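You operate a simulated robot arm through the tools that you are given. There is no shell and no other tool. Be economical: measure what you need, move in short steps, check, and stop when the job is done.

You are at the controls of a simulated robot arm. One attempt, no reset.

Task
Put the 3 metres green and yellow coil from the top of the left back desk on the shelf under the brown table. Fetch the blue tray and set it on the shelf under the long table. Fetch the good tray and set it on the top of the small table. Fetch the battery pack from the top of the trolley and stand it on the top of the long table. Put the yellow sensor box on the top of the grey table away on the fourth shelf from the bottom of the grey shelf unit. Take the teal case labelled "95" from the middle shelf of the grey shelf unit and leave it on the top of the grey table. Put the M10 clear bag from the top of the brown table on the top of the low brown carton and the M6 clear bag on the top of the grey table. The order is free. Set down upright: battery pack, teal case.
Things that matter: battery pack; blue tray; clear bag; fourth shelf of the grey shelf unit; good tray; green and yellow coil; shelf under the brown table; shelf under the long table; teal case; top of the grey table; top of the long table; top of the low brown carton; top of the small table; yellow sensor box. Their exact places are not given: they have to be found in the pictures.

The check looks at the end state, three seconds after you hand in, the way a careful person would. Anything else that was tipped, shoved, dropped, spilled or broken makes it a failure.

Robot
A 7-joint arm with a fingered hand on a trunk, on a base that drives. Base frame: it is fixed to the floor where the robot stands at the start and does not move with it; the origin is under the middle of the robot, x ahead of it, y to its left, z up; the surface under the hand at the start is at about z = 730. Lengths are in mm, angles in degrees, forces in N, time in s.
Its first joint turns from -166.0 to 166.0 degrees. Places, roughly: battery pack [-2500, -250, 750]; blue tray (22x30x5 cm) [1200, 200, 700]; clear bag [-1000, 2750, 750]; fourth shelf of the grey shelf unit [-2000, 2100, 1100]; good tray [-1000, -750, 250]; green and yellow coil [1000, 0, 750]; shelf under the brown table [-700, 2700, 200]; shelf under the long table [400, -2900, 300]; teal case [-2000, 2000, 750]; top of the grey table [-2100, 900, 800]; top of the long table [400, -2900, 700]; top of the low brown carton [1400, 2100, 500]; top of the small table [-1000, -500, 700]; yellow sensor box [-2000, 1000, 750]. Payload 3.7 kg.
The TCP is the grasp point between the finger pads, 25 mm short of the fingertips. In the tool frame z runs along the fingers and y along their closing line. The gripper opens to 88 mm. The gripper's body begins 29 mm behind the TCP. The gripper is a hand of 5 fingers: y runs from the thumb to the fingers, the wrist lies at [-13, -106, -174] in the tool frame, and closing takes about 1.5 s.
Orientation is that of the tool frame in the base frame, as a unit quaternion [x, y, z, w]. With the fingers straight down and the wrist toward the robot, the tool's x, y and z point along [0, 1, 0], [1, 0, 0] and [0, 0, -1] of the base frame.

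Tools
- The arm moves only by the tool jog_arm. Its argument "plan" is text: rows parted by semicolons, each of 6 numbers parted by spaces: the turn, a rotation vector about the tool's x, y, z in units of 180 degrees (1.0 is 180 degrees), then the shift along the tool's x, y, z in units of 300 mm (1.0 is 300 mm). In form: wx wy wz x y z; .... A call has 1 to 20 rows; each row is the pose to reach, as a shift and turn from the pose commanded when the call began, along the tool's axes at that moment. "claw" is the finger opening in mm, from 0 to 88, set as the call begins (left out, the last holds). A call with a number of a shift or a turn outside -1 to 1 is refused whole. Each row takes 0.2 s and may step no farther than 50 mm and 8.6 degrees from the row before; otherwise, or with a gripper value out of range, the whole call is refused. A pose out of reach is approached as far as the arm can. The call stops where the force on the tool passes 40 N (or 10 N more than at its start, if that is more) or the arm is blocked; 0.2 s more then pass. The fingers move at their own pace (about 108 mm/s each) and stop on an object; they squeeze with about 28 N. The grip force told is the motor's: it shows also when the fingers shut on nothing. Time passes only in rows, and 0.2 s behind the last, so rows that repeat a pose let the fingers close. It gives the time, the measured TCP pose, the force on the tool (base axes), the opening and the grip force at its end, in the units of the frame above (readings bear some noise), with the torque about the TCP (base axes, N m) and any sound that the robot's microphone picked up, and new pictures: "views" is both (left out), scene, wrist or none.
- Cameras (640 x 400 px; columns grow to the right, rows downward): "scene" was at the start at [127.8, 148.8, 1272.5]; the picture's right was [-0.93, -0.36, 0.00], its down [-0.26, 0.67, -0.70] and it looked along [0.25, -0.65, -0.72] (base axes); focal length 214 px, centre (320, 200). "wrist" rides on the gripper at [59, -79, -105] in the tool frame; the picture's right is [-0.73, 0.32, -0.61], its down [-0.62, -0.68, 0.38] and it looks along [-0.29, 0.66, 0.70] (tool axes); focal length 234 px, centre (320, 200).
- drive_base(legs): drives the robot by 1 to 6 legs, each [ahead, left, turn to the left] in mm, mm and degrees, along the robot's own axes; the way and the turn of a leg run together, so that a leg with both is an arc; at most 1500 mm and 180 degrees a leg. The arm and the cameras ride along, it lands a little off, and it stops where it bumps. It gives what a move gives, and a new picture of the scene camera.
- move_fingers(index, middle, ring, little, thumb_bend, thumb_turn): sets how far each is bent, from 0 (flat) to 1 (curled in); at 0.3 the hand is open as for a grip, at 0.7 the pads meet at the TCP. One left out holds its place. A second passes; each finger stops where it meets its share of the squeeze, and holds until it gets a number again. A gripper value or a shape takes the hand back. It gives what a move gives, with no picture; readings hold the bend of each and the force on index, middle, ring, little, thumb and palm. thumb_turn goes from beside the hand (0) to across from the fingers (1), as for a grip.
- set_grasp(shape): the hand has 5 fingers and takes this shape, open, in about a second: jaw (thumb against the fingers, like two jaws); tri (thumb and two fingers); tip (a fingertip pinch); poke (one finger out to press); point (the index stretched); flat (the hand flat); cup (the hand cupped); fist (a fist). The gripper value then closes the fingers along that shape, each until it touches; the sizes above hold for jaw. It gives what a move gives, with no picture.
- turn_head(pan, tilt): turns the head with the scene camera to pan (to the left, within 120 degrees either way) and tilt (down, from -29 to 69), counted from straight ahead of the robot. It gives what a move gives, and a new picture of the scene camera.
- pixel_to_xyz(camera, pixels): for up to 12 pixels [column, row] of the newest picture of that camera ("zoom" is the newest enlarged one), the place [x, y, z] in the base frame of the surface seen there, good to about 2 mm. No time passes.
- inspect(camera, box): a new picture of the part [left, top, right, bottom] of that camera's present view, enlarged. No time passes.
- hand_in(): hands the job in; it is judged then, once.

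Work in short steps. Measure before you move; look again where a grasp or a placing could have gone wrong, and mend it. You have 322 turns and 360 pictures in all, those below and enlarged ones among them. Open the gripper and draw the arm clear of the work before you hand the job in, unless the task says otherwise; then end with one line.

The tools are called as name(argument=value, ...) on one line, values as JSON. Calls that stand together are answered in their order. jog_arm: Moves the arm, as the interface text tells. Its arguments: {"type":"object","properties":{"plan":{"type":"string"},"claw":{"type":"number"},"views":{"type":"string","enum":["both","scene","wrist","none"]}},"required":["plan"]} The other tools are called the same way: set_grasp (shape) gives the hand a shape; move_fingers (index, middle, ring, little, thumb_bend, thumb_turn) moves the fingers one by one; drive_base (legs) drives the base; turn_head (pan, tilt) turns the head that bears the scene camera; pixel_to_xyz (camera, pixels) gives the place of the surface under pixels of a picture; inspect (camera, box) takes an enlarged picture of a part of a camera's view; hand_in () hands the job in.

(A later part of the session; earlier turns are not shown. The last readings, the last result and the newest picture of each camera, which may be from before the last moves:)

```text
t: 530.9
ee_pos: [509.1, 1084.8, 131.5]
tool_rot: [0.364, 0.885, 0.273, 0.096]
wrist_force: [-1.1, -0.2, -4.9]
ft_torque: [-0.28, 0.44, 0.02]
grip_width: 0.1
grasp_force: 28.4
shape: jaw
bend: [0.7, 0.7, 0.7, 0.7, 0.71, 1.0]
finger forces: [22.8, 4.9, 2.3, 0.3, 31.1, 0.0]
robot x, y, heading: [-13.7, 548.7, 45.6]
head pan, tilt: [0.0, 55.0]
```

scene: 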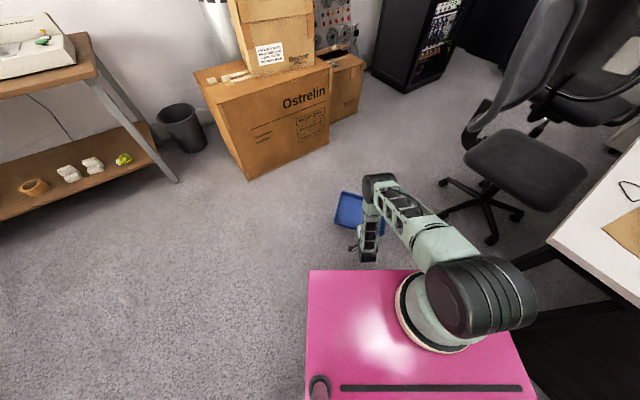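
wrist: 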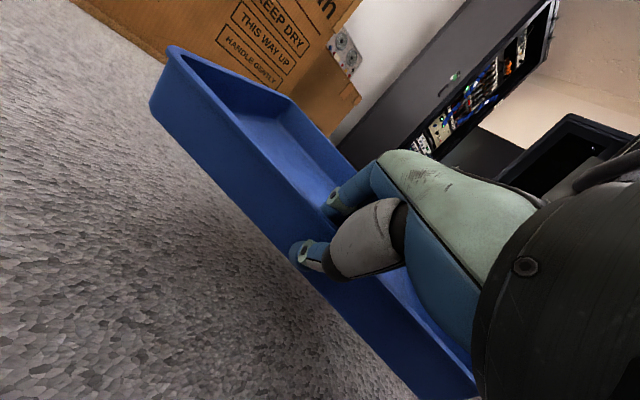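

Held. Continue lifting slowly by 290 mm.

jog_arm(plan="0 0 0 0 0.027 -0.04; 0 0 0 0 0.054 -0.08; 0 0 0 0 0.081 -0.12; 0 0 0 0 0.108 -0.16; 0 0 0 0 0.135 -0.2; 0 0 0 0 0.162 -0.24; 0 0 0 0 0.189 -0.28; 0 0 0 0 0.216 -0.32; 0 0 0 0 0.243 -0.36; 0 0 0 0 0.27 -0.4; 0 0 0 0 0.297 -0.44; 0 0 0 0 0.324 -0.48; 0 0 0 0 0.351 -0.52; 0 0 0 0 0.378 -0.56; 0 0 0 0 0.405 -0.6; 0 0 0 0 0.432 -0.64; 0 0 0 0 0.459 -0.68; 0 0 0 0 0.486 -0.72; 0 0 0 0 0.51 -0.76; 0 0 0 0 0.51 -0.76", views="none")

inspect(camera="scene", box=[290, 140, 450, 280])

```text
t: 535.1
ee_pos: [516.4, 1080.2, 405.2]
tool_rot: [0.364, 0.885, 0.273, 0.096]
wrist_force: [-0.5, -0.2, -6.0]
ft_torque: [-0.22, 0.46, -0.01]
grip_width: 0.2
grasp_force: 28.4
shape: jaw
bend: [0.7, 0.7, 0.7, 0.7, 0.71, 1.0]
finger forces: [23.2, 3.8, 1.7, 0.0, 29.4, 0.0]
robot x, y, heading: [-13.3, 546.8, 45.8]
head pan, tilt: [0.0, 55.0]
```

```text
2.86 times, centred on (370, 210) of scene
```

zoom: 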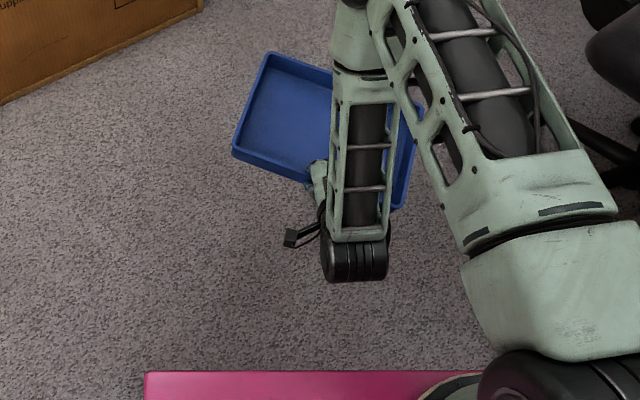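

pixel_to_xyz(camera="zoom", pixels=[[237, 150], [269, 58], [325, 78], [252, 105], [280, 172], [400, 205], [412, 150]])

```text
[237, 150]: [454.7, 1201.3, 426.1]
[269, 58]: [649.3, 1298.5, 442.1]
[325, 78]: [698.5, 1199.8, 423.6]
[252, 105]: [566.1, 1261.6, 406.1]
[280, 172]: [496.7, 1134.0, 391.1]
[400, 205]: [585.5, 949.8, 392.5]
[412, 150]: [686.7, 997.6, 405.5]
```

Nearly level (4° up, 7° roll). Now drive gently: clear of the desk, turn left around to heading −98°, and go down the aisle.

drive_base(legs=[[150, 100, 0], [0, 0, 108]])

```text
t: 541.1
ee_pos: [-656.5, 1058.3, 404.9]
tool_rot: [-0.507, 0.812, 0.237, -0.166]
wrist_force: [0.2, -0.4, -4.6]
ft_torque: [-0.4, -0.32, 0.0]
grip_width: 0.0
grasp_force: 27.8
shape: jaw
bend: [0.7, 0.7, 0.7, 0.7, 0.71, 0.99]
finger forces: [21.9, 3.0, 0.1, 0.1, 25.6, 0.1]
robot x, y, heading: [18.3, 727.4, 154.0]
head pan, tilt: [0.0, 55.0]
```

scene: 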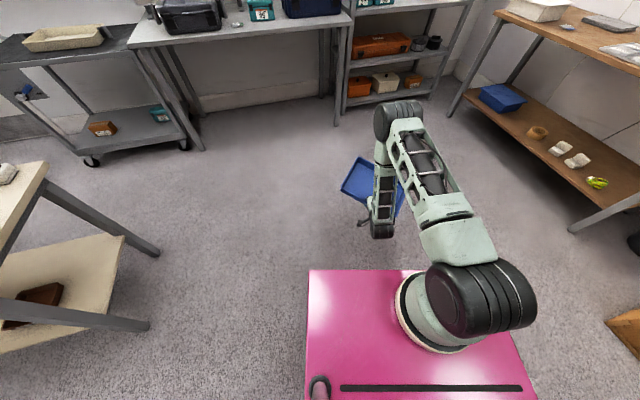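

Still held, though the load is on index and thumb. Continue with short legs to keep speeds low.

drive_base(legs=[[0, 0, 18], [0, 0, 18], [0, 0, 18], [0, 0, 18], [0, 0, 18], [0, 0, 18]])

```text
t: 547.6
ee_pos: [-86.2, -20.6, 404.5]
tool_rot: [0.955, -0.065, -0.005, 0.289]
wrist_force: [0.1, 0.0, 0.3]
ft_torque: [0.01, -0.01, -0.02]
grip_width: 0.0
grasp_force: 27.7
shape: jaw
bend: [0.71, 0.71, 0.7, 0.7, 0.86, 0.95]
finger forces: [0.0, 0.0, 0.0, 0.0, 0.1, 0.0]
robot x, y, heading: [20.6, 725.3, -97.7]
head pan, tilt: [0.0, 55.0]
```

scene: 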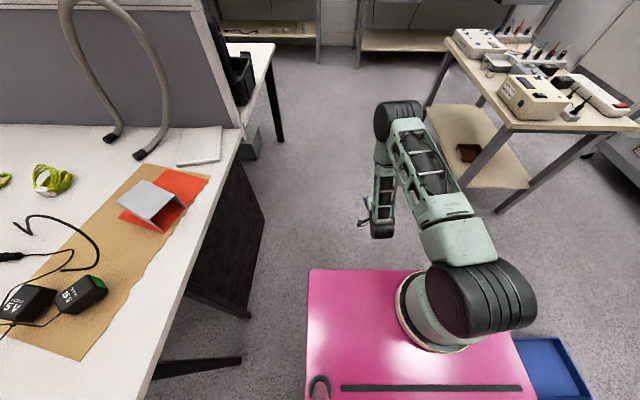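

It slipped off during the turn. I'll regrip with the index finger at the tray's centre and carry it hanging (low torque). First locate the tray beside the base.

turn_head(pan=-75, tilt=55)

```text
t: 549.1
ee_pos: [-86.0, -21.5, 405.6]
tool_rot: [0.955, -0.065, -0.005, 0.289]
wrist_force: [-0.4, 0.1, 0.8]
ft_torque: [-0.01, -0.02, 0.02]
grip_width: 0.1
grasp_force: 27.7
shape: jaw
bend: [0.71, 0.71, 0.7, 0.7, 0.86, 0.95]
finger forces: [0.1, 0.0, 0.1, 0.0, 0.1, 0.0]
robot x, y, heading: [17.4, 724.0, -97.7]
head pan, tilt: [-75.0, 55.0]
```

scene: 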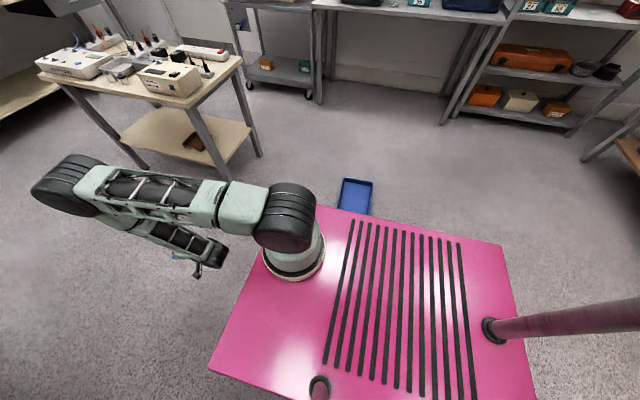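

pixel_to_xyz(camera="scene", pixels=[[343, 180], [371, 183], [338, 205], [367, 212], [356, 195], [341, 192], [369, 198]])

```text
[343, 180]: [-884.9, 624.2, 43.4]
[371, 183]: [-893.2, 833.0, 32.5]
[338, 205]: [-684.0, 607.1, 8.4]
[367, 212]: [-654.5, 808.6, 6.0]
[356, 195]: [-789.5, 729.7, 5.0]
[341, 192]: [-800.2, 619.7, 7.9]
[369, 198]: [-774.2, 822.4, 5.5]
```

Tray lies at x −890…−600, y 612…830. I'll approach its north long wall from the north (heading −93.5°), so no large turn is needed afterward.

drive_base(legs=[[-450, 0, 0], [0, -833, 0], [-365, 0, 0], [0, 0, 4.2]])

jog_arm(plan="0.045 0 0 0 0 0; 0.09 0 0 0 0 0; 0.105 0 0 0 0 0; 0.105 0 0 0 0 0", claw=64, views="none")

turn_head(pan=0, tilt=55)

```text
t: 558.3
ee_pos: [-753.4, 892.4, 405.6]
tool_rot: [0.957, -0.031, 0.006, 0.289]
wrist_force: [-0.9, 0.3, -1.0]
ft_torque: [-0.02, 0.0, -0.01]
grip_width: 0.2
grasp_force: 28.4
shape: jaw
bend: [0.71, 0.71, 0.7, 0.7, 0.86, 0.95]
finger forces: [0.1, 0.1, 0.1, 0.0, 0.0, 0.0]
robot x, y, heading: [-706.5, 1642.0, -93.3]
head pan, tilt: [-75.0, 55.0]
```

scene: 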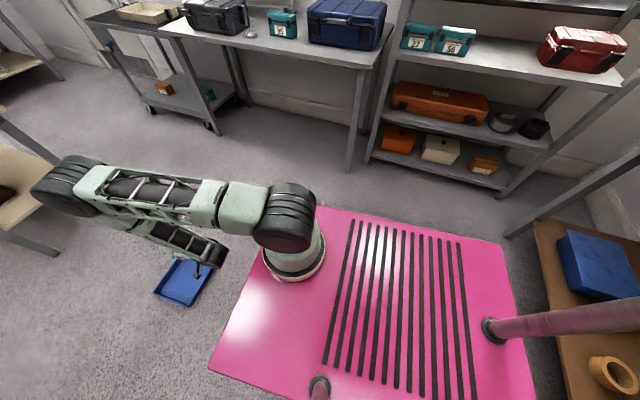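

```text
t: 559.3
ee_pos: [-754.2, 893.9, 406.0]
tool_rot: [0.991, -0.027, 0.011, 0.128]
wrist_force: [-0.7, -0.6, -0.5]
ft_torque: [0.01, -0.03, 0.02]
grip_width: 63.6
grasp_force: 0.1
shape: jaw
bend: [0.27, 0.36, 0.33, 0.34, 0.56, 0.99]
finger forces: [0.0, 0.0, 0.1, 0.1, 0.0, 0.0]
robot x, y, heading: [-702.9, 1642.1, -93.6]
head pan, tilt: [-75.0, 55.0]
```

```text
t: 560.7
ee_pos: [-754.3, 892.4, 404.7]
tool_rot: [0.991, -0.029, 0.011, 0.128]
wrist_force: [0.2, -0.1, 0.0]
ft_torque: [-0.02, 0.02, 0.0]
grip_width: 64.0
grasp_force: 0.2
shape: jaw
bend: [0.27, 0.36, 0.33, 0.34, 0.56, 0.99]
finger forces: [0.1, 0.0, 0.0, 0.1, 0.1, 0.0]
robot x, y, heading: [-706.8, 1645.1, -93.2]
head pan, tilt: [0.0, 55.0]
```

scene: 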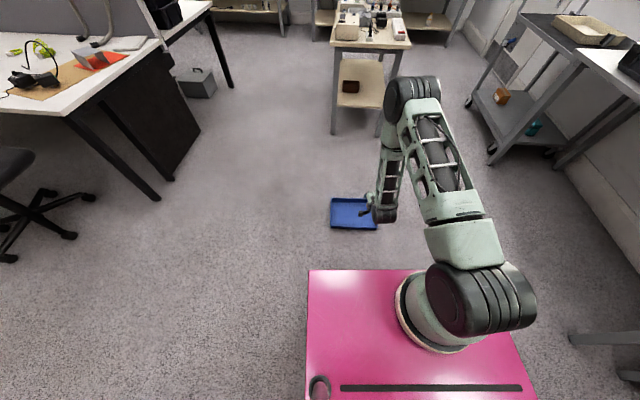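

pixel_to_xyz(camera="scene", pixels=[[333, 227], [354, 227], [372, 228], [332, 199], [350, 199], [374, 228]])

```text
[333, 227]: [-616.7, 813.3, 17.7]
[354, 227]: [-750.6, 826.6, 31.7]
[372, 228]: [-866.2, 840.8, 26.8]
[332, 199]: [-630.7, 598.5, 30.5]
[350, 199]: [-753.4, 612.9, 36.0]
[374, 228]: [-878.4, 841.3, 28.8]
```

jog_arm(plan="0 0 0.006 -0.02 -0.004 0.14; 0 0 0.013 -0.04 -0.008 0.28; 0 0 0.013 -0.06 -0.012 0.42; 0 0 0.013 -0.08 -0.016 0.56; 0 0 0.013 -0.1 -0.02 0.7; 0 0 0.013 -0.101 -0.026 0.82; 0 0 0.013 -0.101 -0.026 0.92; 0 0 0.013 -0.101 -0.026 0.92", views="wrist")

```text
t: 562.5
ee_pos: [-779.6, 830.8, 135.4]
tool_rot: [0.99, -0.049, 0.013, 0.128]
wrist_force: [-0.4, -0.3, -0.7]
ft_torque: [-0.02, -0.01, -0.03]
grip_width: 63.9
grasp_force: 0.0
shape: jaw
bend: [0.27, 0.36, 0.33, 0.34, 0.56, 0.99]
finger forces: [0.1, 0.1, 0.1, 0.0, 0.1, 0.1]
robot x, y, heading: [-705.5, 1645.4, -93.2]
head pan, tilt: [0.0, 55.0]
```

wrist: 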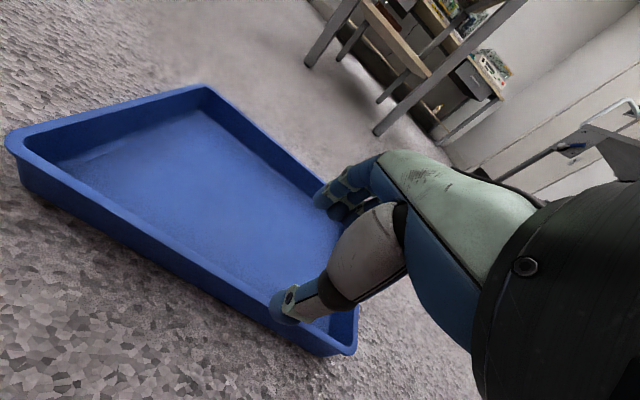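

jog_arm(plan="0 0 0 0 -0.03 0.11; 0 0 0 0 -0.055 0.21; 0 0 0 0 -0.072 0.275; 0 0 0 0 -0.082 0.312; 0 0 0 0 -0.082 0.312", views="none")

jog_arm(plan="0 0 0 0 0 0; 0 0 0 0 0 0; 0 0 0 0 0 0; 0 0 0 0 0 0; 0 0 0 0 0 0; 0 0 0 0 0 0; 0 0 0 0 0 0; 0 0 0 0 0 0", claw=0, views="wrist")

```text
t: 563.7
ee_pos: [-777.2, 831.6, 38.4]
tool_rot: [0.991, -0.049, 0.013, 0.127]
wrist_force: [0.1, 0.1, -1.1]
ft_torque: [-0.01, -0.03, 0.04]
grip_width: 64.0
grasp_force: 0.0
shape: jaw
bend: [0.27, 0.36, 0.33, 0.34, 0.56, 0.99]
finger forces: [0.0, 0.0, 0.1, 0.0, 0.0, 0.0]
robot x, y, heading: [-706.1, 1645.5, -93.5]
head pan, tilt: [0.0, 55.0]
```

```text
t: 565.5
ee_pos: [-776.0, 831.6, 38.9]
tool_rot: [0.99, -0.049, 0.013, 0.128]
wrist_force: [0.5, 0.1, 0.0]
ft_torque: [0.1, -0.01, 0.18]
grip_width: 0.0
grasp_force: 28.4
shape: jaw
bend: [0.7, 0.7, 0.7, 0.7, 0.73, 1.0]
finger forces: [13.2, 6.9, 3.3, 2.2, 25.6, 0.0]
robot x, y, heading: [-707.2, 1648.7, -93.4]
head pan, tilt: [0.0, 55.0]
```

wrist: 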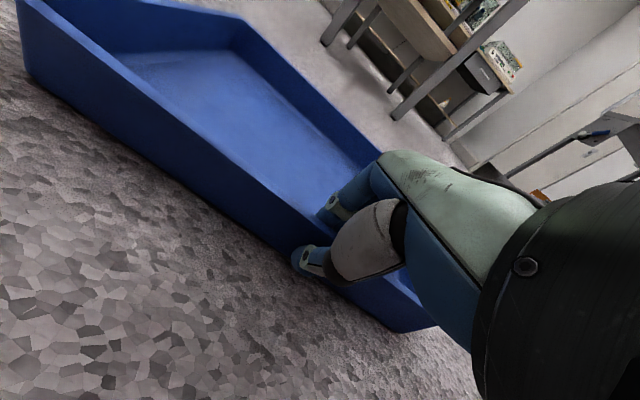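

Lift gently in small steps, letting the far side hang.

jog_arm(plan="0 0 0 0 0.008 -0.03; 0 0 0 0 0.018 -0.07; 0 0 0 0 0.03 -0.115; 0 0 0 0 0.043 -0.165; 0 0 0 0 0.057 -0.215; 0 0 0 0 0.07 -0.265; 0 0 0 0 0.083 -0.315; 0 0 0 0 0.096 -0.365; 0 0 0 0 0.11 -0.415; 0 0 0 0 0.123 -0.465; 0 0 0 0 0.136 -0.515; 0 0 0 0 0.15 -0.565; 0 0 0 0 0.163 -0.615; 0 0 0 0 0.176 -0.665; 0 0 0 0 0.19 -0.715; 0 0 0 0 0.203 -0.765; 0 0 0 0 0.216 -0.815; 0 0 0 0 0.23 -0.865; 0 0 0 0 0.24 -0.9; 0 0 0 0 0.24 -0.9", views="wrist")

```text
t: 569.7
ee_pos: [-788.3, 831.1, 317.9]
tool_rot: [0.99, -0.049, 0.013, 0.128]
wrist_force: [0.5, -0.2, -4.8]
ft_torque: [0.46, 0.01, 0.03]
grip_width: 0.0
grasp_force: 27.8
shape: jaw
bend: [0.7, 0.7, 0.7, 0.7, 0.73, 1.0]
finger forces: [21.7, 5.9, 2.3, 0.6, 29.9, 0.0]
robot x, y, heading: [-704.7, 1647.6, -93.0]
head pan, tilt: [0.0, 55.0]
```

wrist: 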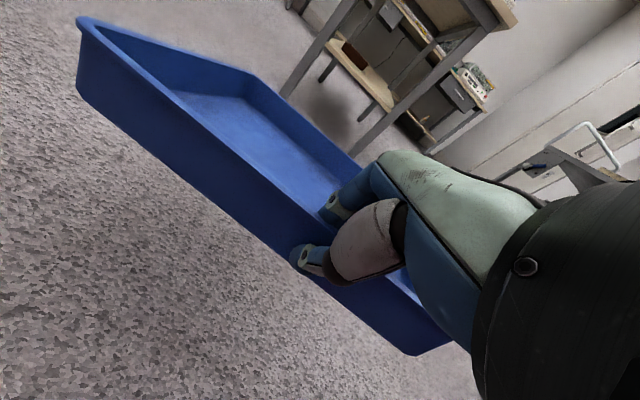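

Well balanced now (no roll torque). Tilt the hand back 30° so the tray hangs with less torque.

jog_arm(plan="0.015 0 0 0 0 -0.02; 0.03 0 0 0 0 -0.04; 0.045 0 0 0 0 -0.06; 0.06 0 0 0 0 -0.08; 0.075 0 0 0 0 -0.1; 0.09 0 0 0 0 -0.12; 0.105 0 0 0 0 -0.14; 0.12 0 0 0 0 -0.16; 0.135 0 0 0 0 -0.18; 0.15 0 0 0 0 -0.2; 0.165 0 0 0 0 -0.22; 0.165 0 0 0 0 -0.22", views="none")

```text
t: 572.3
ee_pos: [-787.9, 848.0, 381.0]
tool_rot: [0.99, -0.044, 0.025, -0.131]
wrist_force: [0.2, 0.7, -5.1]
ft_torque: [0.34, -0.01, 0.04]
grip_width: 0.0
grasp_force: 27.8
shape: jaw
bend: [0.7, 0.7, 0.7, 0.7, 0.73, 1.0]
finger forces: [21.1, 6.0, 2.2, 0.3, 27.0, 0.0]
robot x, y, heading: [-705.2, 1644.5, -93.5]
head pan, tilt: [0.0, 55.0]
```

jog_arm(plan="0.015 0 0 0 0 -0.02; 0.03 0 0 0 0 -0.04; 0.045 0 0 0 0 -0.06; 0.06 0 0 0 0 -0.08; 0.075 0 0 0 0 -0.1; 0.09 0 0 0 0 -0.12; 0.105 0 0 0 0 -0.14; 0.12 0 0 0 0 -0.14; 0.12 0 0 0 0 -0.14", views="scene")

```text
t: 574.3
ee_pos: [-790.9, 838.7, 422.1]
tool_rot: [0.948, -0.039, 0.033, -0.314]
wrist_force: [-0.2, -0.6, -4.2]
ft_torque: [0.17, 0.02, 0.0]
grip_width: 0.5
grasp_force: 27.8
shape: jaw
bend: [0.7, 0.7, 0.7, 0.7, 0.73, 1.0]
finger forces: [20.1, 6.4, 2.0, 0.0, 25.0, 0.0]
robot x, y, heading: [-701.6, 1644.4, -93.3]
head pan, tilt: [0.0, 55.0]
```

scene: 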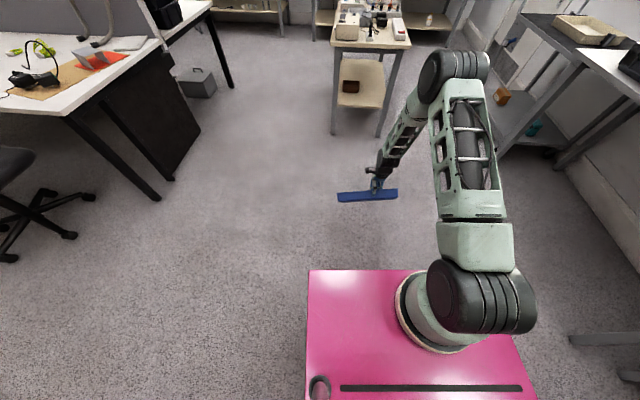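

Torque is down to 0.17 N·m, hanging steadily. Drive: strafe east, then south down the aisle in moderate legs.

drive_base(legs=[[0, 260, 0], [0, 260, 0], [600, 35, 0], [600, 35, 0]])

```text
t: 583.6
ee_pos: [-287.3, -392.7, 421.7]
tool_rot: [0.948, -0.042, 0.035, -0.313]
wrist_force: [1.2, 0.0, -3.8]
ft_torque: [0.15, -0.04, -0.01]
grip_width: 0.0
grasp_force: 27.7
shape: jaw
bend: [0.7, 0.7, 0.7, 0.7, 0.73, 1.0]
finger forces: [20.1, 5.7, 2.3, 0.0, 24.8, 0.0]
robot x, y, heading: [-195.0, 414.2, -93.8]
head pan, tilt: [0.0, 55.0]
```

scene: 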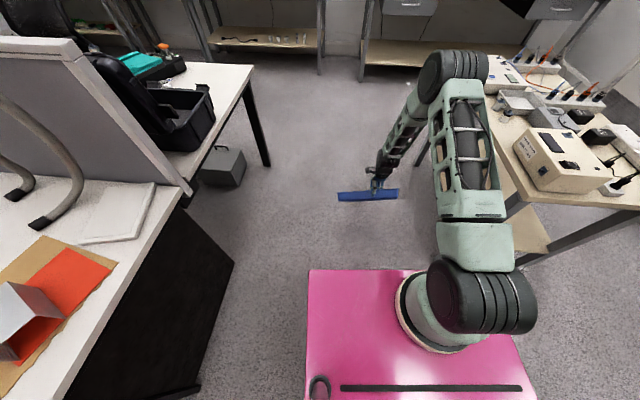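

drive_base(legs=[[600, 40, 0], [600, 40, 0], [620, 40, 0], [0, 0, -4.8], [0, 250, 0], [0, 260, 0]])

turn_head(pan=0, tilt=40)

```text
t: 596.5
ee_pos: [141.8, -2285.0, 422.1]
tool_rot: [0.945, -0.082, 0.048, -0.312]
wrist_force: [0.6, 0.6, -4.6]
ft_torque: [0.18, -0.08, 0.05]
grip_width: 0.0
grasp_force: 28.2
shape: jaw
bend: [0.7, 0.7, 0.7, 0.7, 0.74, 1.0]
finger forces: [19.4, 6.0, 2.3, 0.0, 24.6, 0.0]
robot x, y, heading: [302.7, -1488.7, -98.6]
head pan, tilt: [0.0, 55.0]
```

scene: 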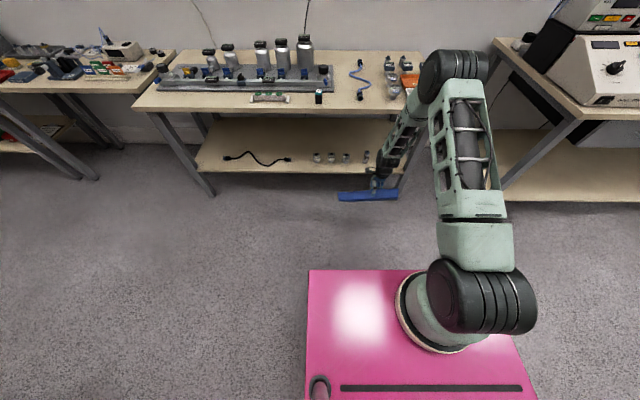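

```text
t: 597.2
ee_pos: [142.1, -2284.5, 422.6]
tool_rot: [0.945, -0.083, 0.048, -0.312]
wrist_force: [0.7, 0.0, -4.9]
ft_torque: [0.17, -0.01, 0.02]
grip_width: 0.1
grasp_force: 28.4
shape: jaw
bend: [0.7, 0.7, 0.7, 0.7, 0.74, 1.0]
finger forces: [19.7, 5.9, 2.2, 0.0, 24.5, 0.0]
robot x, y, heading: [304.2, -1489.7, -98.8]
head pan, tilt: [0.0, 40.0]
```

scene: 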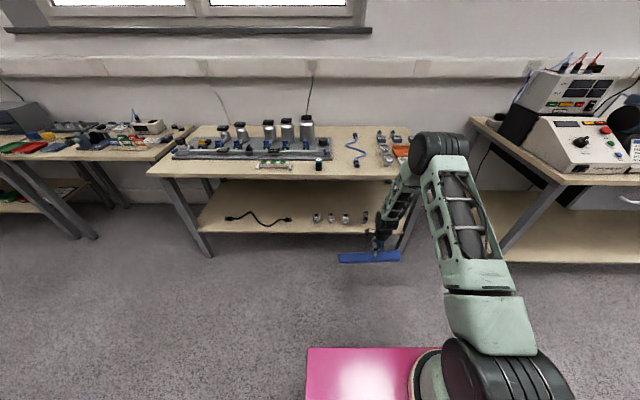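

Arrived in front of the long table. Measure the gap between the cable and the clamps on the shelf.

pixel_to_xyz(camera="scene", pixels=[[291, 220], [314, 220], [317, 213], [333, 219], [345, 219], [304, 220], [304, 229], [304, 190], [228, 219], [258, 222], [365, 217], [304, 176]])

inspect(camera="scene", box=[190, 170, 420, 270])

```text
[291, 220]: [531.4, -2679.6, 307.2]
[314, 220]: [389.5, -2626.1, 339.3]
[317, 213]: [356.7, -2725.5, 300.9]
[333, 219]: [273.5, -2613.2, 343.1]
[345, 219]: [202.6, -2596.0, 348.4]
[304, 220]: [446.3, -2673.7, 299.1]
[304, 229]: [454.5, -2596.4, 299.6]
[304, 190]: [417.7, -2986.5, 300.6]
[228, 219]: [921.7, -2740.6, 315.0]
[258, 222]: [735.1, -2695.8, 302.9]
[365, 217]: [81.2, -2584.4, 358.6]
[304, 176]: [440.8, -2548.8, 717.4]
```

```text
2.78 times, centred on (305, 220) of scene
```

zoom: 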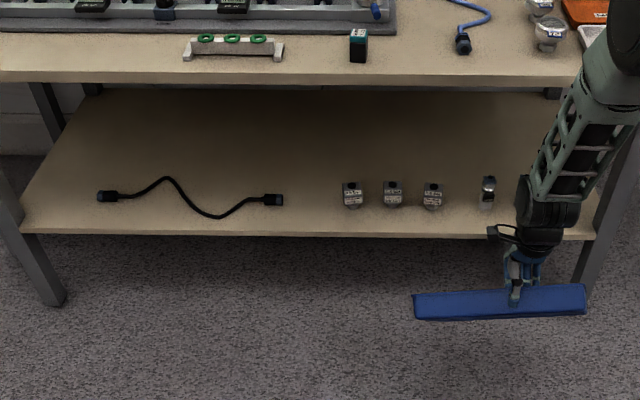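

Gap centre for the hand is about u=905 (x≈457); final TCP ≈ (457,−2721). First back 60 mm, then slowly pitch the tray up to level (first half).

drive_base(legs=[[-60, 0, 0]])

jog_arm(plan="-0.016 0 0 0 0 0; -0.032 0 0 0 0 0; -0.048 0 0 0 0 0; -0.064 0 0 0 0 0; -0.08 0 0 0 0 0; -0.096 0 0 0 0 0; -0.112 0 0 0 0 0; -0.128 0 0 0 0 0; -0.144 0 0 0 0 0; -0.16 0 0 0 0 0; -0.176 0 0 0 0 0; -0.192 0 0 0 0 0; -0.208 0 0 0 0 0; -0.224 0 0 0 0 0; -0.24 0 0 0 0 0; -0.256 0 0 0 0 0; -0.272 0 0 0 0 0; -0.288 0 0 0 0 0; -0.304 0 0 0 0 0; -0.304 0 0 0 0 0", views="scene")

```text
t: 598.2
ee_pos: [151.1, -2224.7, 422.0]
tool_rot: [0.946, -0.082, 0.048, -0.311]
wrist_force: [0.3, 0.3, -4.4]
ft_torque: [0.11, -0.06, 0.0]
grip_width: 0.1
grasp_force: 27.3
shape: jaw
bend: [0.7, 0.7, 0.7, 0.7, 0.74, 1.0]
finger forces: [19.9, 6.1, 2.2, 0.0, 24.7, 0.0]
robot x, y, heading: [313.1, -1429.1, -98.5]
head pan, tilt: [0.0, 40.0]
```

scene: 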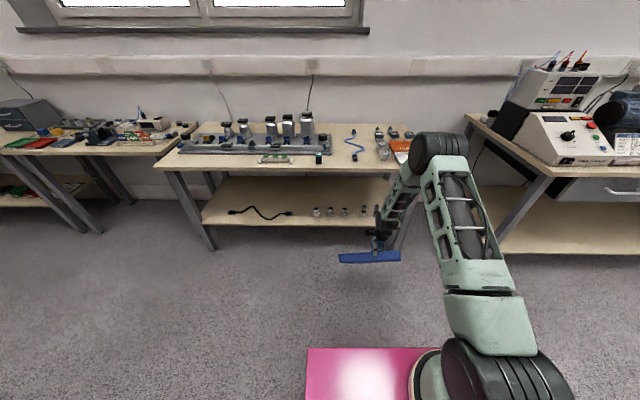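

```text
t: 602.4
ee_pos: [150.4, -2225.1, 422.8]
tool_rot: [0.983, -0.094, 0.004, 0.157]
wrist_force: [0.4, 0.3, -4.8]
ft_torque: [0.5, -0.14, -0.01]
grip_width: 0.0
grasp_force: 27.8
shape: jaw
bend: [0.7, 0.7, 0.7, 0.7, 0.74, 1.0]
finger forces: [23.5, 4.9, 1.6, 0.0, 29.6, 0.0]
robot x, y, heading: [312.2, -1428.5, -98.7]
head pan, tilt: [0.0, 40.0]
```

scene: 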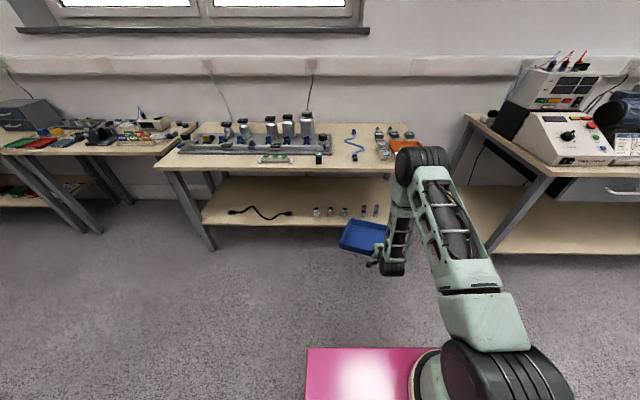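

pixel_to_xyz(camera="scene", pixels=[[341, 246], [349, 222], [384, 226], [370, 224], [345, 236], [365, 252]])

```text
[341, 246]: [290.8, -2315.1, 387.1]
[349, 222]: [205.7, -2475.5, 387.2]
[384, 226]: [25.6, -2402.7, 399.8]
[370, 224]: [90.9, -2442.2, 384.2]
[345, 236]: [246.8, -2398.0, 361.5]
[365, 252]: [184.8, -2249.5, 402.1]
```

Nearly level (4° down, 7° left-low), yawed −14° in the hand. Level it and raise 55 mm slowly.

jog_arm(plan="-0.004 0.005 0.0015 0 0.007 -0.022; -0.008 0.01 0.003 0 0.014 -0.044; -0.012 0.015 0.0045 0 0.021 -0.066; -0.016 0.02 0.006 0 0.028 -0.088; -0.02 0.025 0.0075 0 0.035 -0.11; -0.024 0.03 0.009 0 0.042 -0.132; -0.025 0.034 0.011 0 0.05 -0.154; -0.025 0.037 0.012 0 0.057 -0.176; -0.025 0.037 0.012 0 0.057 -0.176", views="none")

drive_base(legs=[[100, 0, 0], [100, 0, 0], [0, 125, 0], [0, 125, 0]])

```text
t: 604.4
ee_pos: [147.6, -2226.2, 478.1]
tool_rot: [0.972, -0.105, 0.061, 0.201]
wrist_force: [0.0, 0.0, -4.5]
ft_torque: [0.49, -0.14, -0.03]
grip_width: 0.0
grasp_force: 27.8
shape: jaw
bend: [0.7, 0.7, 0.7, 0.7, 0.74, 0.99]
finger forces: [24.4, 3.8, 0.5, 0.0, 28.5, 0.1]
robot x, y, heading: [311.5, -1431.5, -98.8]
head pan, tilt: [0.0, 40.0]
```

```text
t: 608.0
ee_pos: [365.9, -2459.7, 477.4]
tool_rot: [0.972, -0.103, 0.062, 0.201]
wrist_force: [-0.9, -0.2, -4.0]
ft_torque: [0.09, -0.25, -0.01]
grip_width: 0.0
grasp_force: 28.3
shape: jaw
bend: [0.7, 0.7, 0.7, 0.7, 0.81, 0.89]
finger forces: [29.5, 0.0, 0.0, 0.0, 27.4, 0.1]
robot x, y, heading: [527.5, -1664.6, -98.5]
head pan, tilt: [0.0, 40.0]
```

scene: 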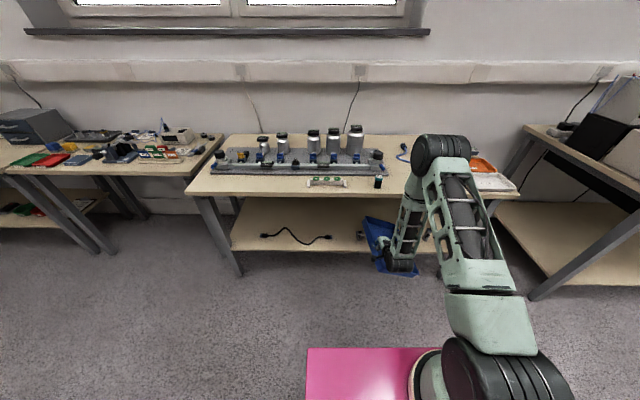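

The tray has pivoted in the grip. Look closely before anything else.

inspect(camera="scene", box=[330, 200, 450, 290])

pixel_to_xyz(camera="zoom", pixels=[[170, 75], [215, 310], [440, 322], [230, 85], [200, 200], [300, 330], [470, 150]])

```text
4.44 times, centred on (390, 245) of scene
```

zoom: 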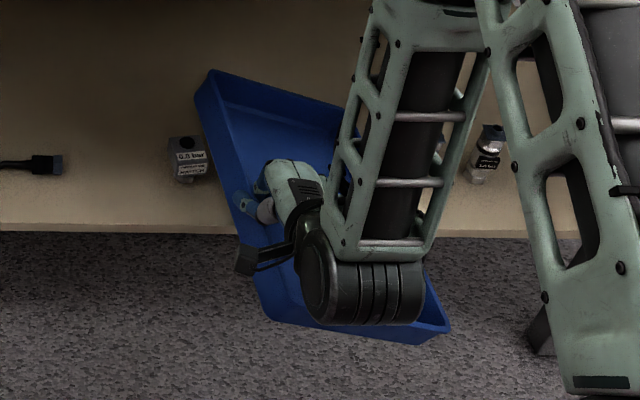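

```text
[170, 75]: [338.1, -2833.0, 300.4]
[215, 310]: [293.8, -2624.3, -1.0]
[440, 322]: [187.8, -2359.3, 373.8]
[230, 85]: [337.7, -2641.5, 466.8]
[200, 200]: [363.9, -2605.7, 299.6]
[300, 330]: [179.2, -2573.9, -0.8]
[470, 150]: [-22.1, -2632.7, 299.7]
```

It now pivots on index and thumb only. Back straight off slowly, set it on the floor, and regrip for a hanging carry with only arm motion at the end.

drive_base(legs=[[-60, 0, 0], [-80, 0, 0], [-80, 0, 0], [-80, 0, 0]])

```text
t: 610.6
ee_pos: [400.4, -2243.7, 477.0]
tool_rot: [0.972, -0.104, 0.061, 0.201]
wrist_force: [0.0, -0.7, 0.0]
ft_torque: [0.03, -0.03, 0.02]
grip_width: 0.0
grasp_force: 27.9
shape: jaw
bend: [0.7, 0.7, 0.7, 0.7, 0.88, 0.94]
finger forces: [0.0, 0.0, 0.1, 0.0, 0.0, 0.0]
robot x, y, heading: [563.0, -1445.3, -98.6]
head pan, tilt: [0.0, 40.0]
stopped in leg 4: the robot was blocked; the commanded pose is now the measured one
```

scene: 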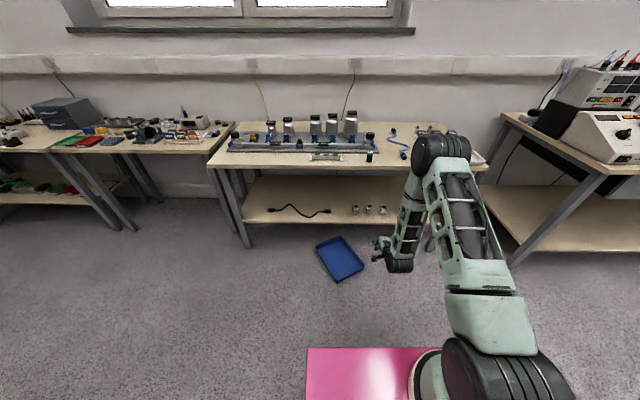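

Tray fell flat on the floor ahead. Measure it, and glance back-left at what the base touched.

pixel_to_xyz(camera="scene", pixels=[[316, 247], [340, 237], [363, 268], [337, 281], [340, 258], [327, 242], [351, 252], [326, 264], [350, 275]])

turn_head(pan=118, tilt=45)

```text
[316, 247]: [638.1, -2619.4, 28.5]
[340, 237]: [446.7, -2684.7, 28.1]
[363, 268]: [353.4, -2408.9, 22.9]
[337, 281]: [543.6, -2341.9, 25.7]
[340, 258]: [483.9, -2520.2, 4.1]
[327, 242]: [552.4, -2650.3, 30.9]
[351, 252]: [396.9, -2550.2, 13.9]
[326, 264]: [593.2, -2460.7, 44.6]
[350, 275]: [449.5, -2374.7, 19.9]
```

```text
t: 612.6
ee_pos: [400.4, -2244.1, 476.5]
tool_rot: [0.972, -0.103, 0.061, 0.201]
wrist_force: [-0.5, -0.5, 0.2]
ft_torque: [-0.03, -0.02, -0.02]
grip_width: 0.0
grasp_force: 27.5
shape: jaw
bend: [0.7, 0.7, 0.7, 0.7, 0.88, 0.94]
finger forces: [0.1, 0.1, 0.0, 0.1, 0.1, 0.1]
robot x, y, heading: [562.7, -1447.2, -98.3]
head pan, tilt: [118.0, 45.0]
```

scene: 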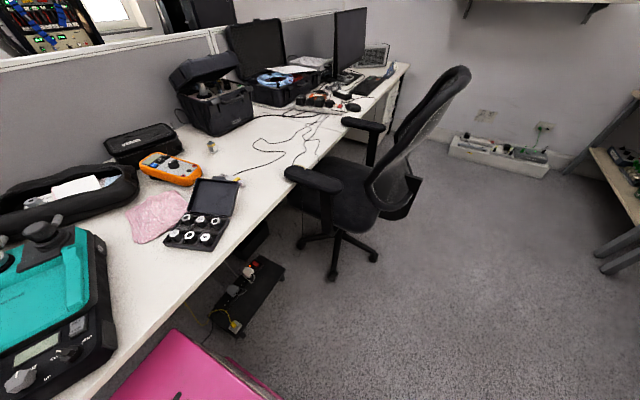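

Plan: grip the tray's long west wall with the hand yawed to 19°, slide and rotate it on the floor so that this wall faces the robot, then lift hanging. Rotate the wrist first.

jog_arm(plan="0.0081 0.0062 -0.0413 0 0 0; 0.0162 0.0124 -0.0826 0 0 0; 0.0242 0.0186 -0.1239 0 0 0; 0.0323 0.0249 -0.1652 0 0 0; 0.0404 0.0311 -0.2065 0 0 0; 0.0485 0.0373 -0.2478 0 0 0; 0.0566 0.0435 -0.2891 0 0 0; 0.0647 0.0497 -0.3304 0 0 0; 0.0727 0.0559 -0.3717 0 0 0; 0.0808 0.0621 -0.413 0 0 0; 0.0889 0.0683 -0.4543 0 0 0; 0.097 0.0746 -0.4956 0 0 0; 0.1051 0.0808 -0.5369 0 0 0; 0.1131 0.087 -0.5782 0 0 0; 0.1212 0.0932 -0.6195 0 0 0; 0.1293 0.0994 -0.6608 0 0 0; 0.1293 0.0994 -0.6608 0 0 0", claw=70, views="none")

turn_head(pan=0, tilt=50)

```text
t: 616.2
ee_pos: [401.2, -2243.6, 477.6]
tool_rot: [0.581, 0.814, 0.001, 0.001]
wrist_force: [0.5, 0.0, 0.1]
ft_torque: [-0.01, 0.01, -0.01]
grip_width: 69.9
grasp_force: 0.1
shape: jaw
bend: [0.27, 0.34, 0.32, 0.33, 0.5, 0.99]
finger forces: [0.0, 0.1, 0.1, 0.1, 0.0, 0.0]
robot x, y, heading: [562.9, -1445.5, -98.8]
head pan, tilt: [118.0, 45.0]
```

```text
t: 618.2
ee_pos: [400.6, -2242.8, 475.8]
tool_rot: [0.581, 0.814, 0.0, -0.001]
wrist_force: [0.8, 0.4, 0.2]
ft_torque: [-0.05, -0.01, -0.02]
grip_width: 69.7
grasp_force: 0.0
shape: jaw
bend: [0.27, 0.34, 0.32, 0.33, 0.5, 0.99]
finger forces: [0.2, 0.0, 0.0, 0.1, 0.0, 0.0]
robot x, y, heading: [564.3, -1447.1, -98.4]
head pan, tilt: [0.0, 50.0]
```

scene: 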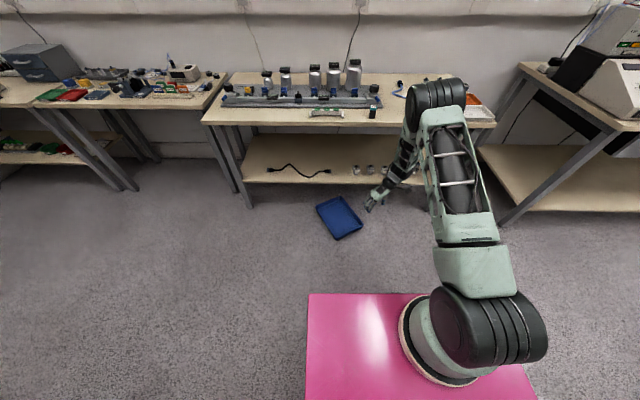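

Lower to z≈245 here, then drive 294 forward.

jog_arm(plan="0 0 0 0 0 0.14; 0 0 0 0 0 0.28; 0 0 0 0 0 0.42; 0 0 0 0 0 0.56; 0 0 0 0 0 0.7; 0 0 0 0 0 0.77; 0 0 0 0 0 0.77", views="none")

drive_base(legs=[[294, 0, 0]])

```text
t: 619.8
ee_pos: [400.1, -2244.8, 245.5]
tool_rot: [0.581, 0.814, 0.0, 0.0]
wrist_force: [-0.5, -0.2, 0.3]
ft_torque: [0.0, -0.02, -0.01]
grip_width: 70.1
grasp_force: 0.0
shape: jaw
bend: [0.27, 0.34, 0.32, 0.33, 0.5, 0.99]
finger forces: [0.0, 0.0, 0.0, 0.0, 0.0, 0.1]
robot x, y, heading: [562.5, -1447.6, -98.8]
head pan, tilt: [0.0, 50.0]
```

```text
t: 621.7
ee_pos: [359.8, -2496.1, 236.6]
tool_rot: [0.584, 0.812, 0.014, -0.007]
wrist_force: [0.2, 0.2, 0.7]
ft_torque: [0.05, -0.05, -0.01]
grip_width: 69.9
grasp_force: 0.0
shape: jaw
bend: [0.27, 0.34, 0.32, 0.33, 0.5, 0.99]
finger forces: [0.1, 0.0, 0.1, 0.0, 0.0, 0.1]
robot x, y, heading: [525.4, -1717.6, -99.0]
head pan, tilt: [0.0, 50.0]
stopped in leg 1: the robot was blocked; the commanded pose is now the measured one
```

scene: 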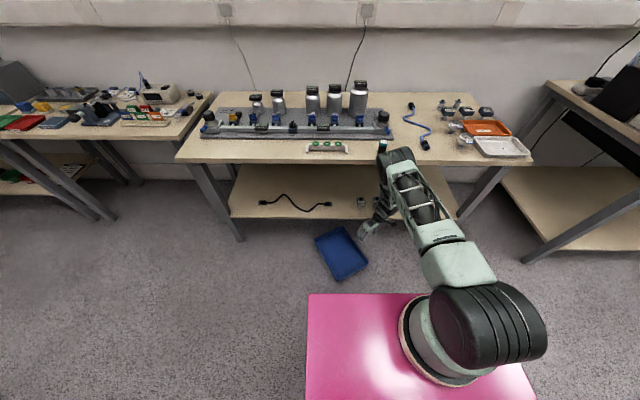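

The elbow met the table's front edge; back off at once. New plan: drag the tray out by its short wall, rotating it 90° on the floor, then regrip the long wall. Back off and turn the hand to yaw −71°.

drive_base(legs=[[-160, 0, 0]])

jog_arm(plan="0 0 0.042 0 0 0; 0 0 0.084 0 0 0; 0 0 0.126 0 0 0; 0 0 0.168 0 0 0; 0 0 0.21 0 0 0; 0 0 0.252 0 0 0; 0 0 0.294 0 0 0; 0 0 0.336 0 0 0; 0 0 0.378 0 0 0; 0 0 0.42 0 0 0; 0 0 0.462 0 0 0; 0 0 0.5 0 0 0; 0 0 0.5 0 0 0", views="none")

inspect(camera="scene", box=[200, 60, 520, 300])

```text
t: 623.1
ee_pos: [384.1, -2337.1, 237.0]
tool_rot: [0.584, 0.812, 0.014, -0.007]
wrist_force: [0.4, -0.1, 0.8]
ft_torque: [-0.06, 0.0, 0.0]
grip_width: 70.1
grasp_force: 0.0
shape: jaw
bend: [0.27, 0.34, 0.32, 0.33, 0.5, 0.99]
finger forces: [0.0, 0.0, 0.1, 0.0, 0.0, 0.0]
robot x, y, heading: [545.1, -1552.1, -98.8]
head pan, tilt: [0.0, 50.0]
```

scene: 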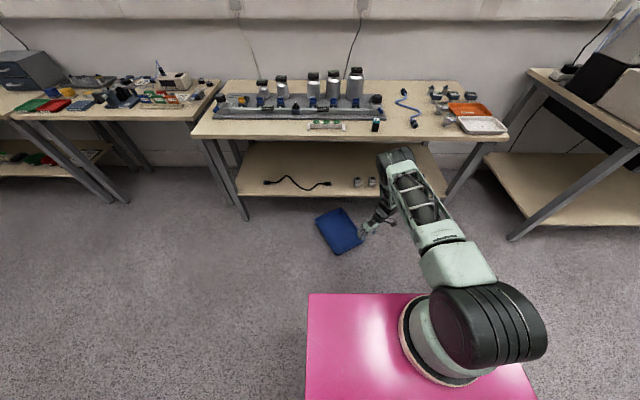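

```text
t: 625.9
ee_pos: [384.7, -2336.7, 236.5]
tool_rot: [0.987, 0.16, 0.005, -0.015]
wrist_force: [0.8, -0.5, -1.1]
ft_torque: [-0.01, 0.04, 0.02]
grip_width: 69.7
grasp_force: 0.0
shape: jaw
bend: [0.27, 0.34, 0.32, 0.33, 0.5, 0.99]
finger forces: [0.0, 0.1, 0.1, 0.1, 0.0, 0.0]
robot x, y, heading: [546.7, -1563.5, -98.7]
head pan, tilt: [0.0, 50.0]
```

```text
1.67 times, centred on (360, 180) of scene
```

zoom: 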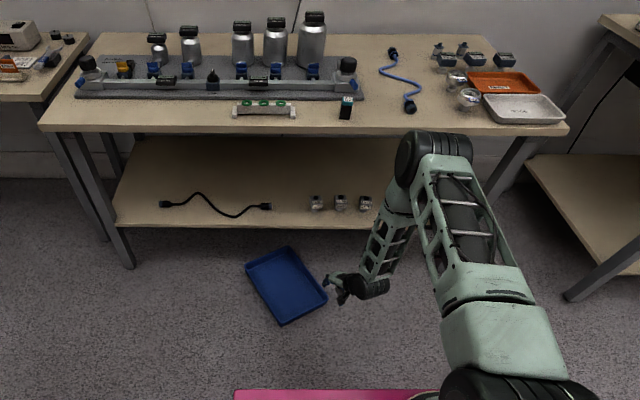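

Move over the tray's near short wall, lower to z≈45 and close.

jog_arm(plan="0 0 0 0.08 0.09 0; 0 0 0 0.16 0.183 0; 0 0 0 0.16 0.183 0.13; 0 0 0 0.16 0.183 0.27; 0 0 0 0.16 0.183 0.4; 0 0 0 0.16 0.183 0.52; 0 0 0 0.16 0.183 0.6; 0 0 0 0.16 0.183 0.636; 0 0 0 0.16 0.183 0.636", views="wrist")

jog_arm(plan="0 0 0 0 0 0; 0 0 0 0 0 0; 0 0 0 0 0 0; 0 0 0 0 0 0; 0 0 0 0 0 0; 0 0 0 0 0 0; 0 0 0 0 0 0; 0 0 0 0 0 0", claw=0, views="none")

```text
t: 627.9
ee_pos: [448.3, -2368.1, 44.0]
tool_rot: [0.987, 0.161, 0.006, -0.016]
wrist_force: [-0.6, -0.2, -0.1]
ft_torque: [-0.03, 0.04, -0.02]
grip_width: 69.9
grasp_force: 0.1
shape: jaw
bend: [0.27, 0.34, 0.32, 0.33, 0.5, 0.99]
finger forces: [0.0, 0.0, 0.0, 0.0, 0.1, 0.1]
robot x, y, heading: [546.4, -1557.9, -98.8]
head pan, tilt: [0.0, 50.0]
```

wrist: 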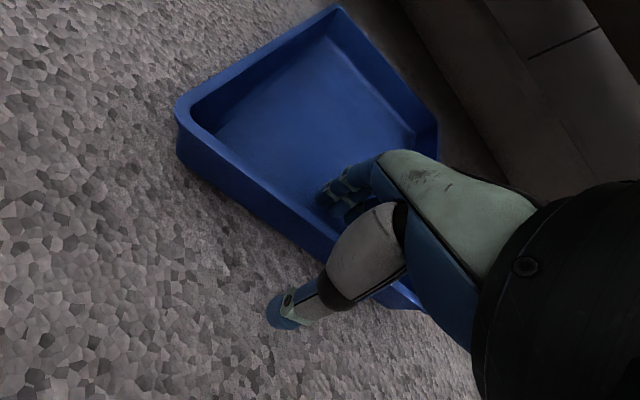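

```text
t: 629.7
ee_pos: [449.1, -2368.1, 45.5]
tool_rot: [0.987, 0.16, 0.005, -0.015]
wrist_force: [0.4, 1.3, 0.1]
ft_torque: [0.03, 0.0, 0.15]
grip_width: 0.1
grasp_force: 28.0
shape: jaw
bend: [0.73, 0.61, 0.59, 0.61, 0.34, 1.0]
finger forces: [13.0, 6.4, 3.2, 1.9, 25.6, 0.0]
robot x, y, heading: [545.9, -1558.0, -98.4]
head pan, tilt: [0.0, 50.0]
```

Gripped. Rotate the hand +90° in place, swinging the tray on the floor to the east side.

jog_arm(plan="0 0 -0.026 0 0 0; 0 0 -0.052 0 0 0; 0 0 -0.078 0 0 0; 0 0 -0.104 0 0 0; 0 0 -0.13 0 0 0; 0 0 -0.156 0 0 0; 0 0 -0.182 0 0 0; 0 0 -0.208 0 0 0; 0 0 -0.234 0 0 0; 0 0 -0.26 0 0 0; 0 0 -0.286 0 0 0; 0 0 -0.312 0 0 0; 0 0 -0.338 0 0 0; 0 0 -0.364 0 0 0; 0 0 -0.39 0 0 0; 0 0 -0.416 0 0 0; 0 0 -0.442 0 0 0; 0 0 -0.468 0 0 0; 0 0 -0.494 0 0 0; 0 0 -0.494 0 0 0", views="scene")

```text
t: 633.9
ee_pos: [447.3, -2367.8, 44.7]
tool_rot: [0.592, 0.806, 0.014, -0.007]
wrist_force: [0.8, 0.7, 0.3]
ft_torque: [-0.08, -0.13, 0.01]
grip_width: 0.0
grasp_force: 28.4
shape: jaw
bend: [0.73, 0.74, 0.71, 0.71, 0.74, 0.97]
finger forces: [20.9, 0.0, 0.0, 0.0, 21.4, 0.0]
robot x, y, heading: [547.0, -1559.1, -99.1]
head pan, tilt: [0.0, 50.0]
```

scene: 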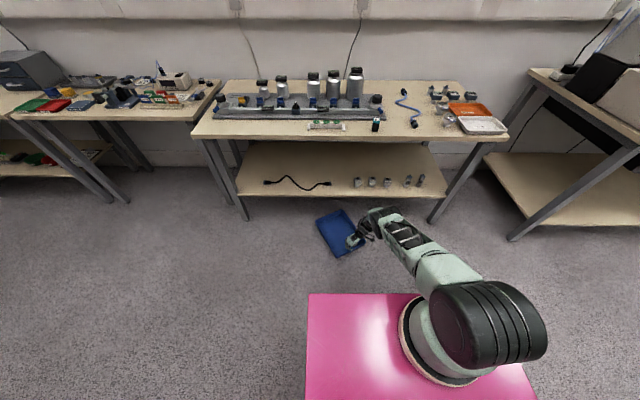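

The pinch just pivots — useful: dragging the tray westward will make it trail behind with a long wall facing the robot. Drag it back 60 and right 400.

drive_base(legs=[[-60, 0, 0], [0, -200, 0], [0, -220, 0]])

```text
t: 637.4
ee_pos: [41.0, -2242.6, 45.5]
tool_rot: [0.593, 0.805, 0.014, -0.007]
wrist_force: [2.1, 1.4, 1.2]
ft_torque: [-0.02, -0.11, 0.26]
grip_width: 0.0
grasp_force: 27.8
shape: jaw
bend: [0.74, 0.74, 0.71, 0.71, 0.75, 0.97]
finger forces: [20.0, 0.0, 0.0, 0.0, 18.3, 0.1]
robot x, y, heading: [140.7, -1432.3, -99.0]
head pan, tilt: [0.0, 50.0]
```

scene: 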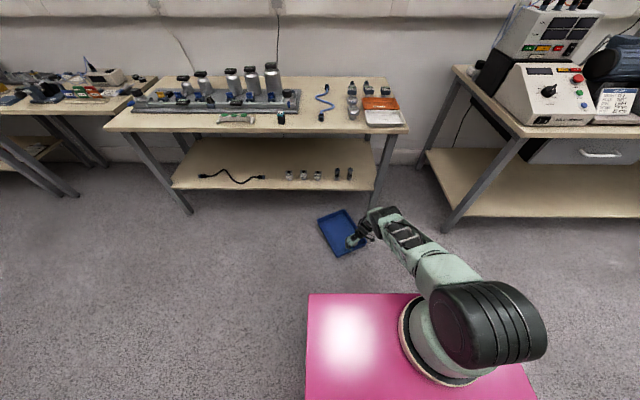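

Dragging carries it rigidly. Pull it further into the open: right 250, back 340.

drive_base(legs=[[0, -250, 0], [-340, 0, 0]])

jog_arm(plan="0 0 0 0 0 0; 0 0 0 0 0 0; 0 0 0 0 0 0; 0 0 0 0 0 0; 0 0 0 0 0 0; 0 0 0 0 0 -0.1; 0 0 0 0 0 -0.24; 0 0 0 0 0 -0.38; 0 0 0 0 0 -0.5; 0 0 0 0 0 -0.5", claw=70, views="scene")

```text
t: 641.0
ee_pos: [-155.6, -1870.2, 44.7]
tool_rot: [0.595, 0.803, 0.014, -0.007]
wrist_force: [-0.8, 0.8, 4.6]
ft_torque: [0.07, -0.1, 0.07]
grip_width: 0.1
grasp_force: 27.7
shape: jaw
bend: [0.75, 0.74, 0.71, 0.71, 0.76, 0.98]
finger forces: [0.0, 0.0, 0.1, 0.1, 9.3, 0.0]
robot x, y, heading: [-53.1, -1063.0, -99.0]
head pan, tilt: [0.0, 50.0]
```

scene: 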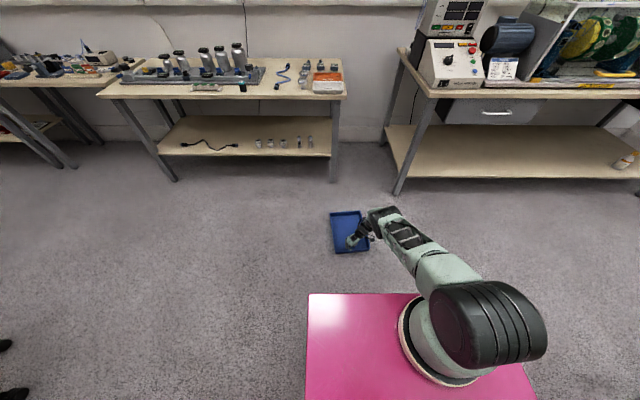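

```text
t: 641.9
ee_pos: [-153.4, -1873.1, 49.7]
tool_rot: [0.595, 0.803, 0.014, -0.005]
wrist_force: [7.2, 7.3, 32.0]
ft_torque: [0.73, -0.22, -0.45]
grip_width: 36.1
grasp_force: 0.0
shape: jaw
bend: [0.4, 0.34, 0.32, 0.33, 0.89, 0.88]
finger forces: [15.0, 0.1, 0.0, 0.1, 40.4, 0.0]
robot x, y, heading: [-52.8, -1060.6, -98.9]
head pan, tilt: [0.0, 50.0]
stopped in row 4: the force on the tool passed its limit at 44 N (the readings are from after the stop); the commanded pose is now the measured one
```

scene: 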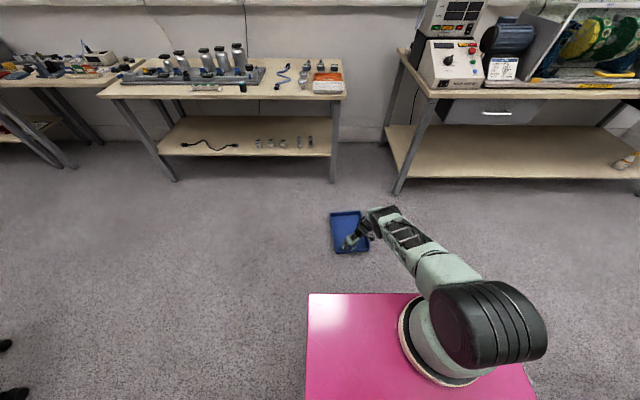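

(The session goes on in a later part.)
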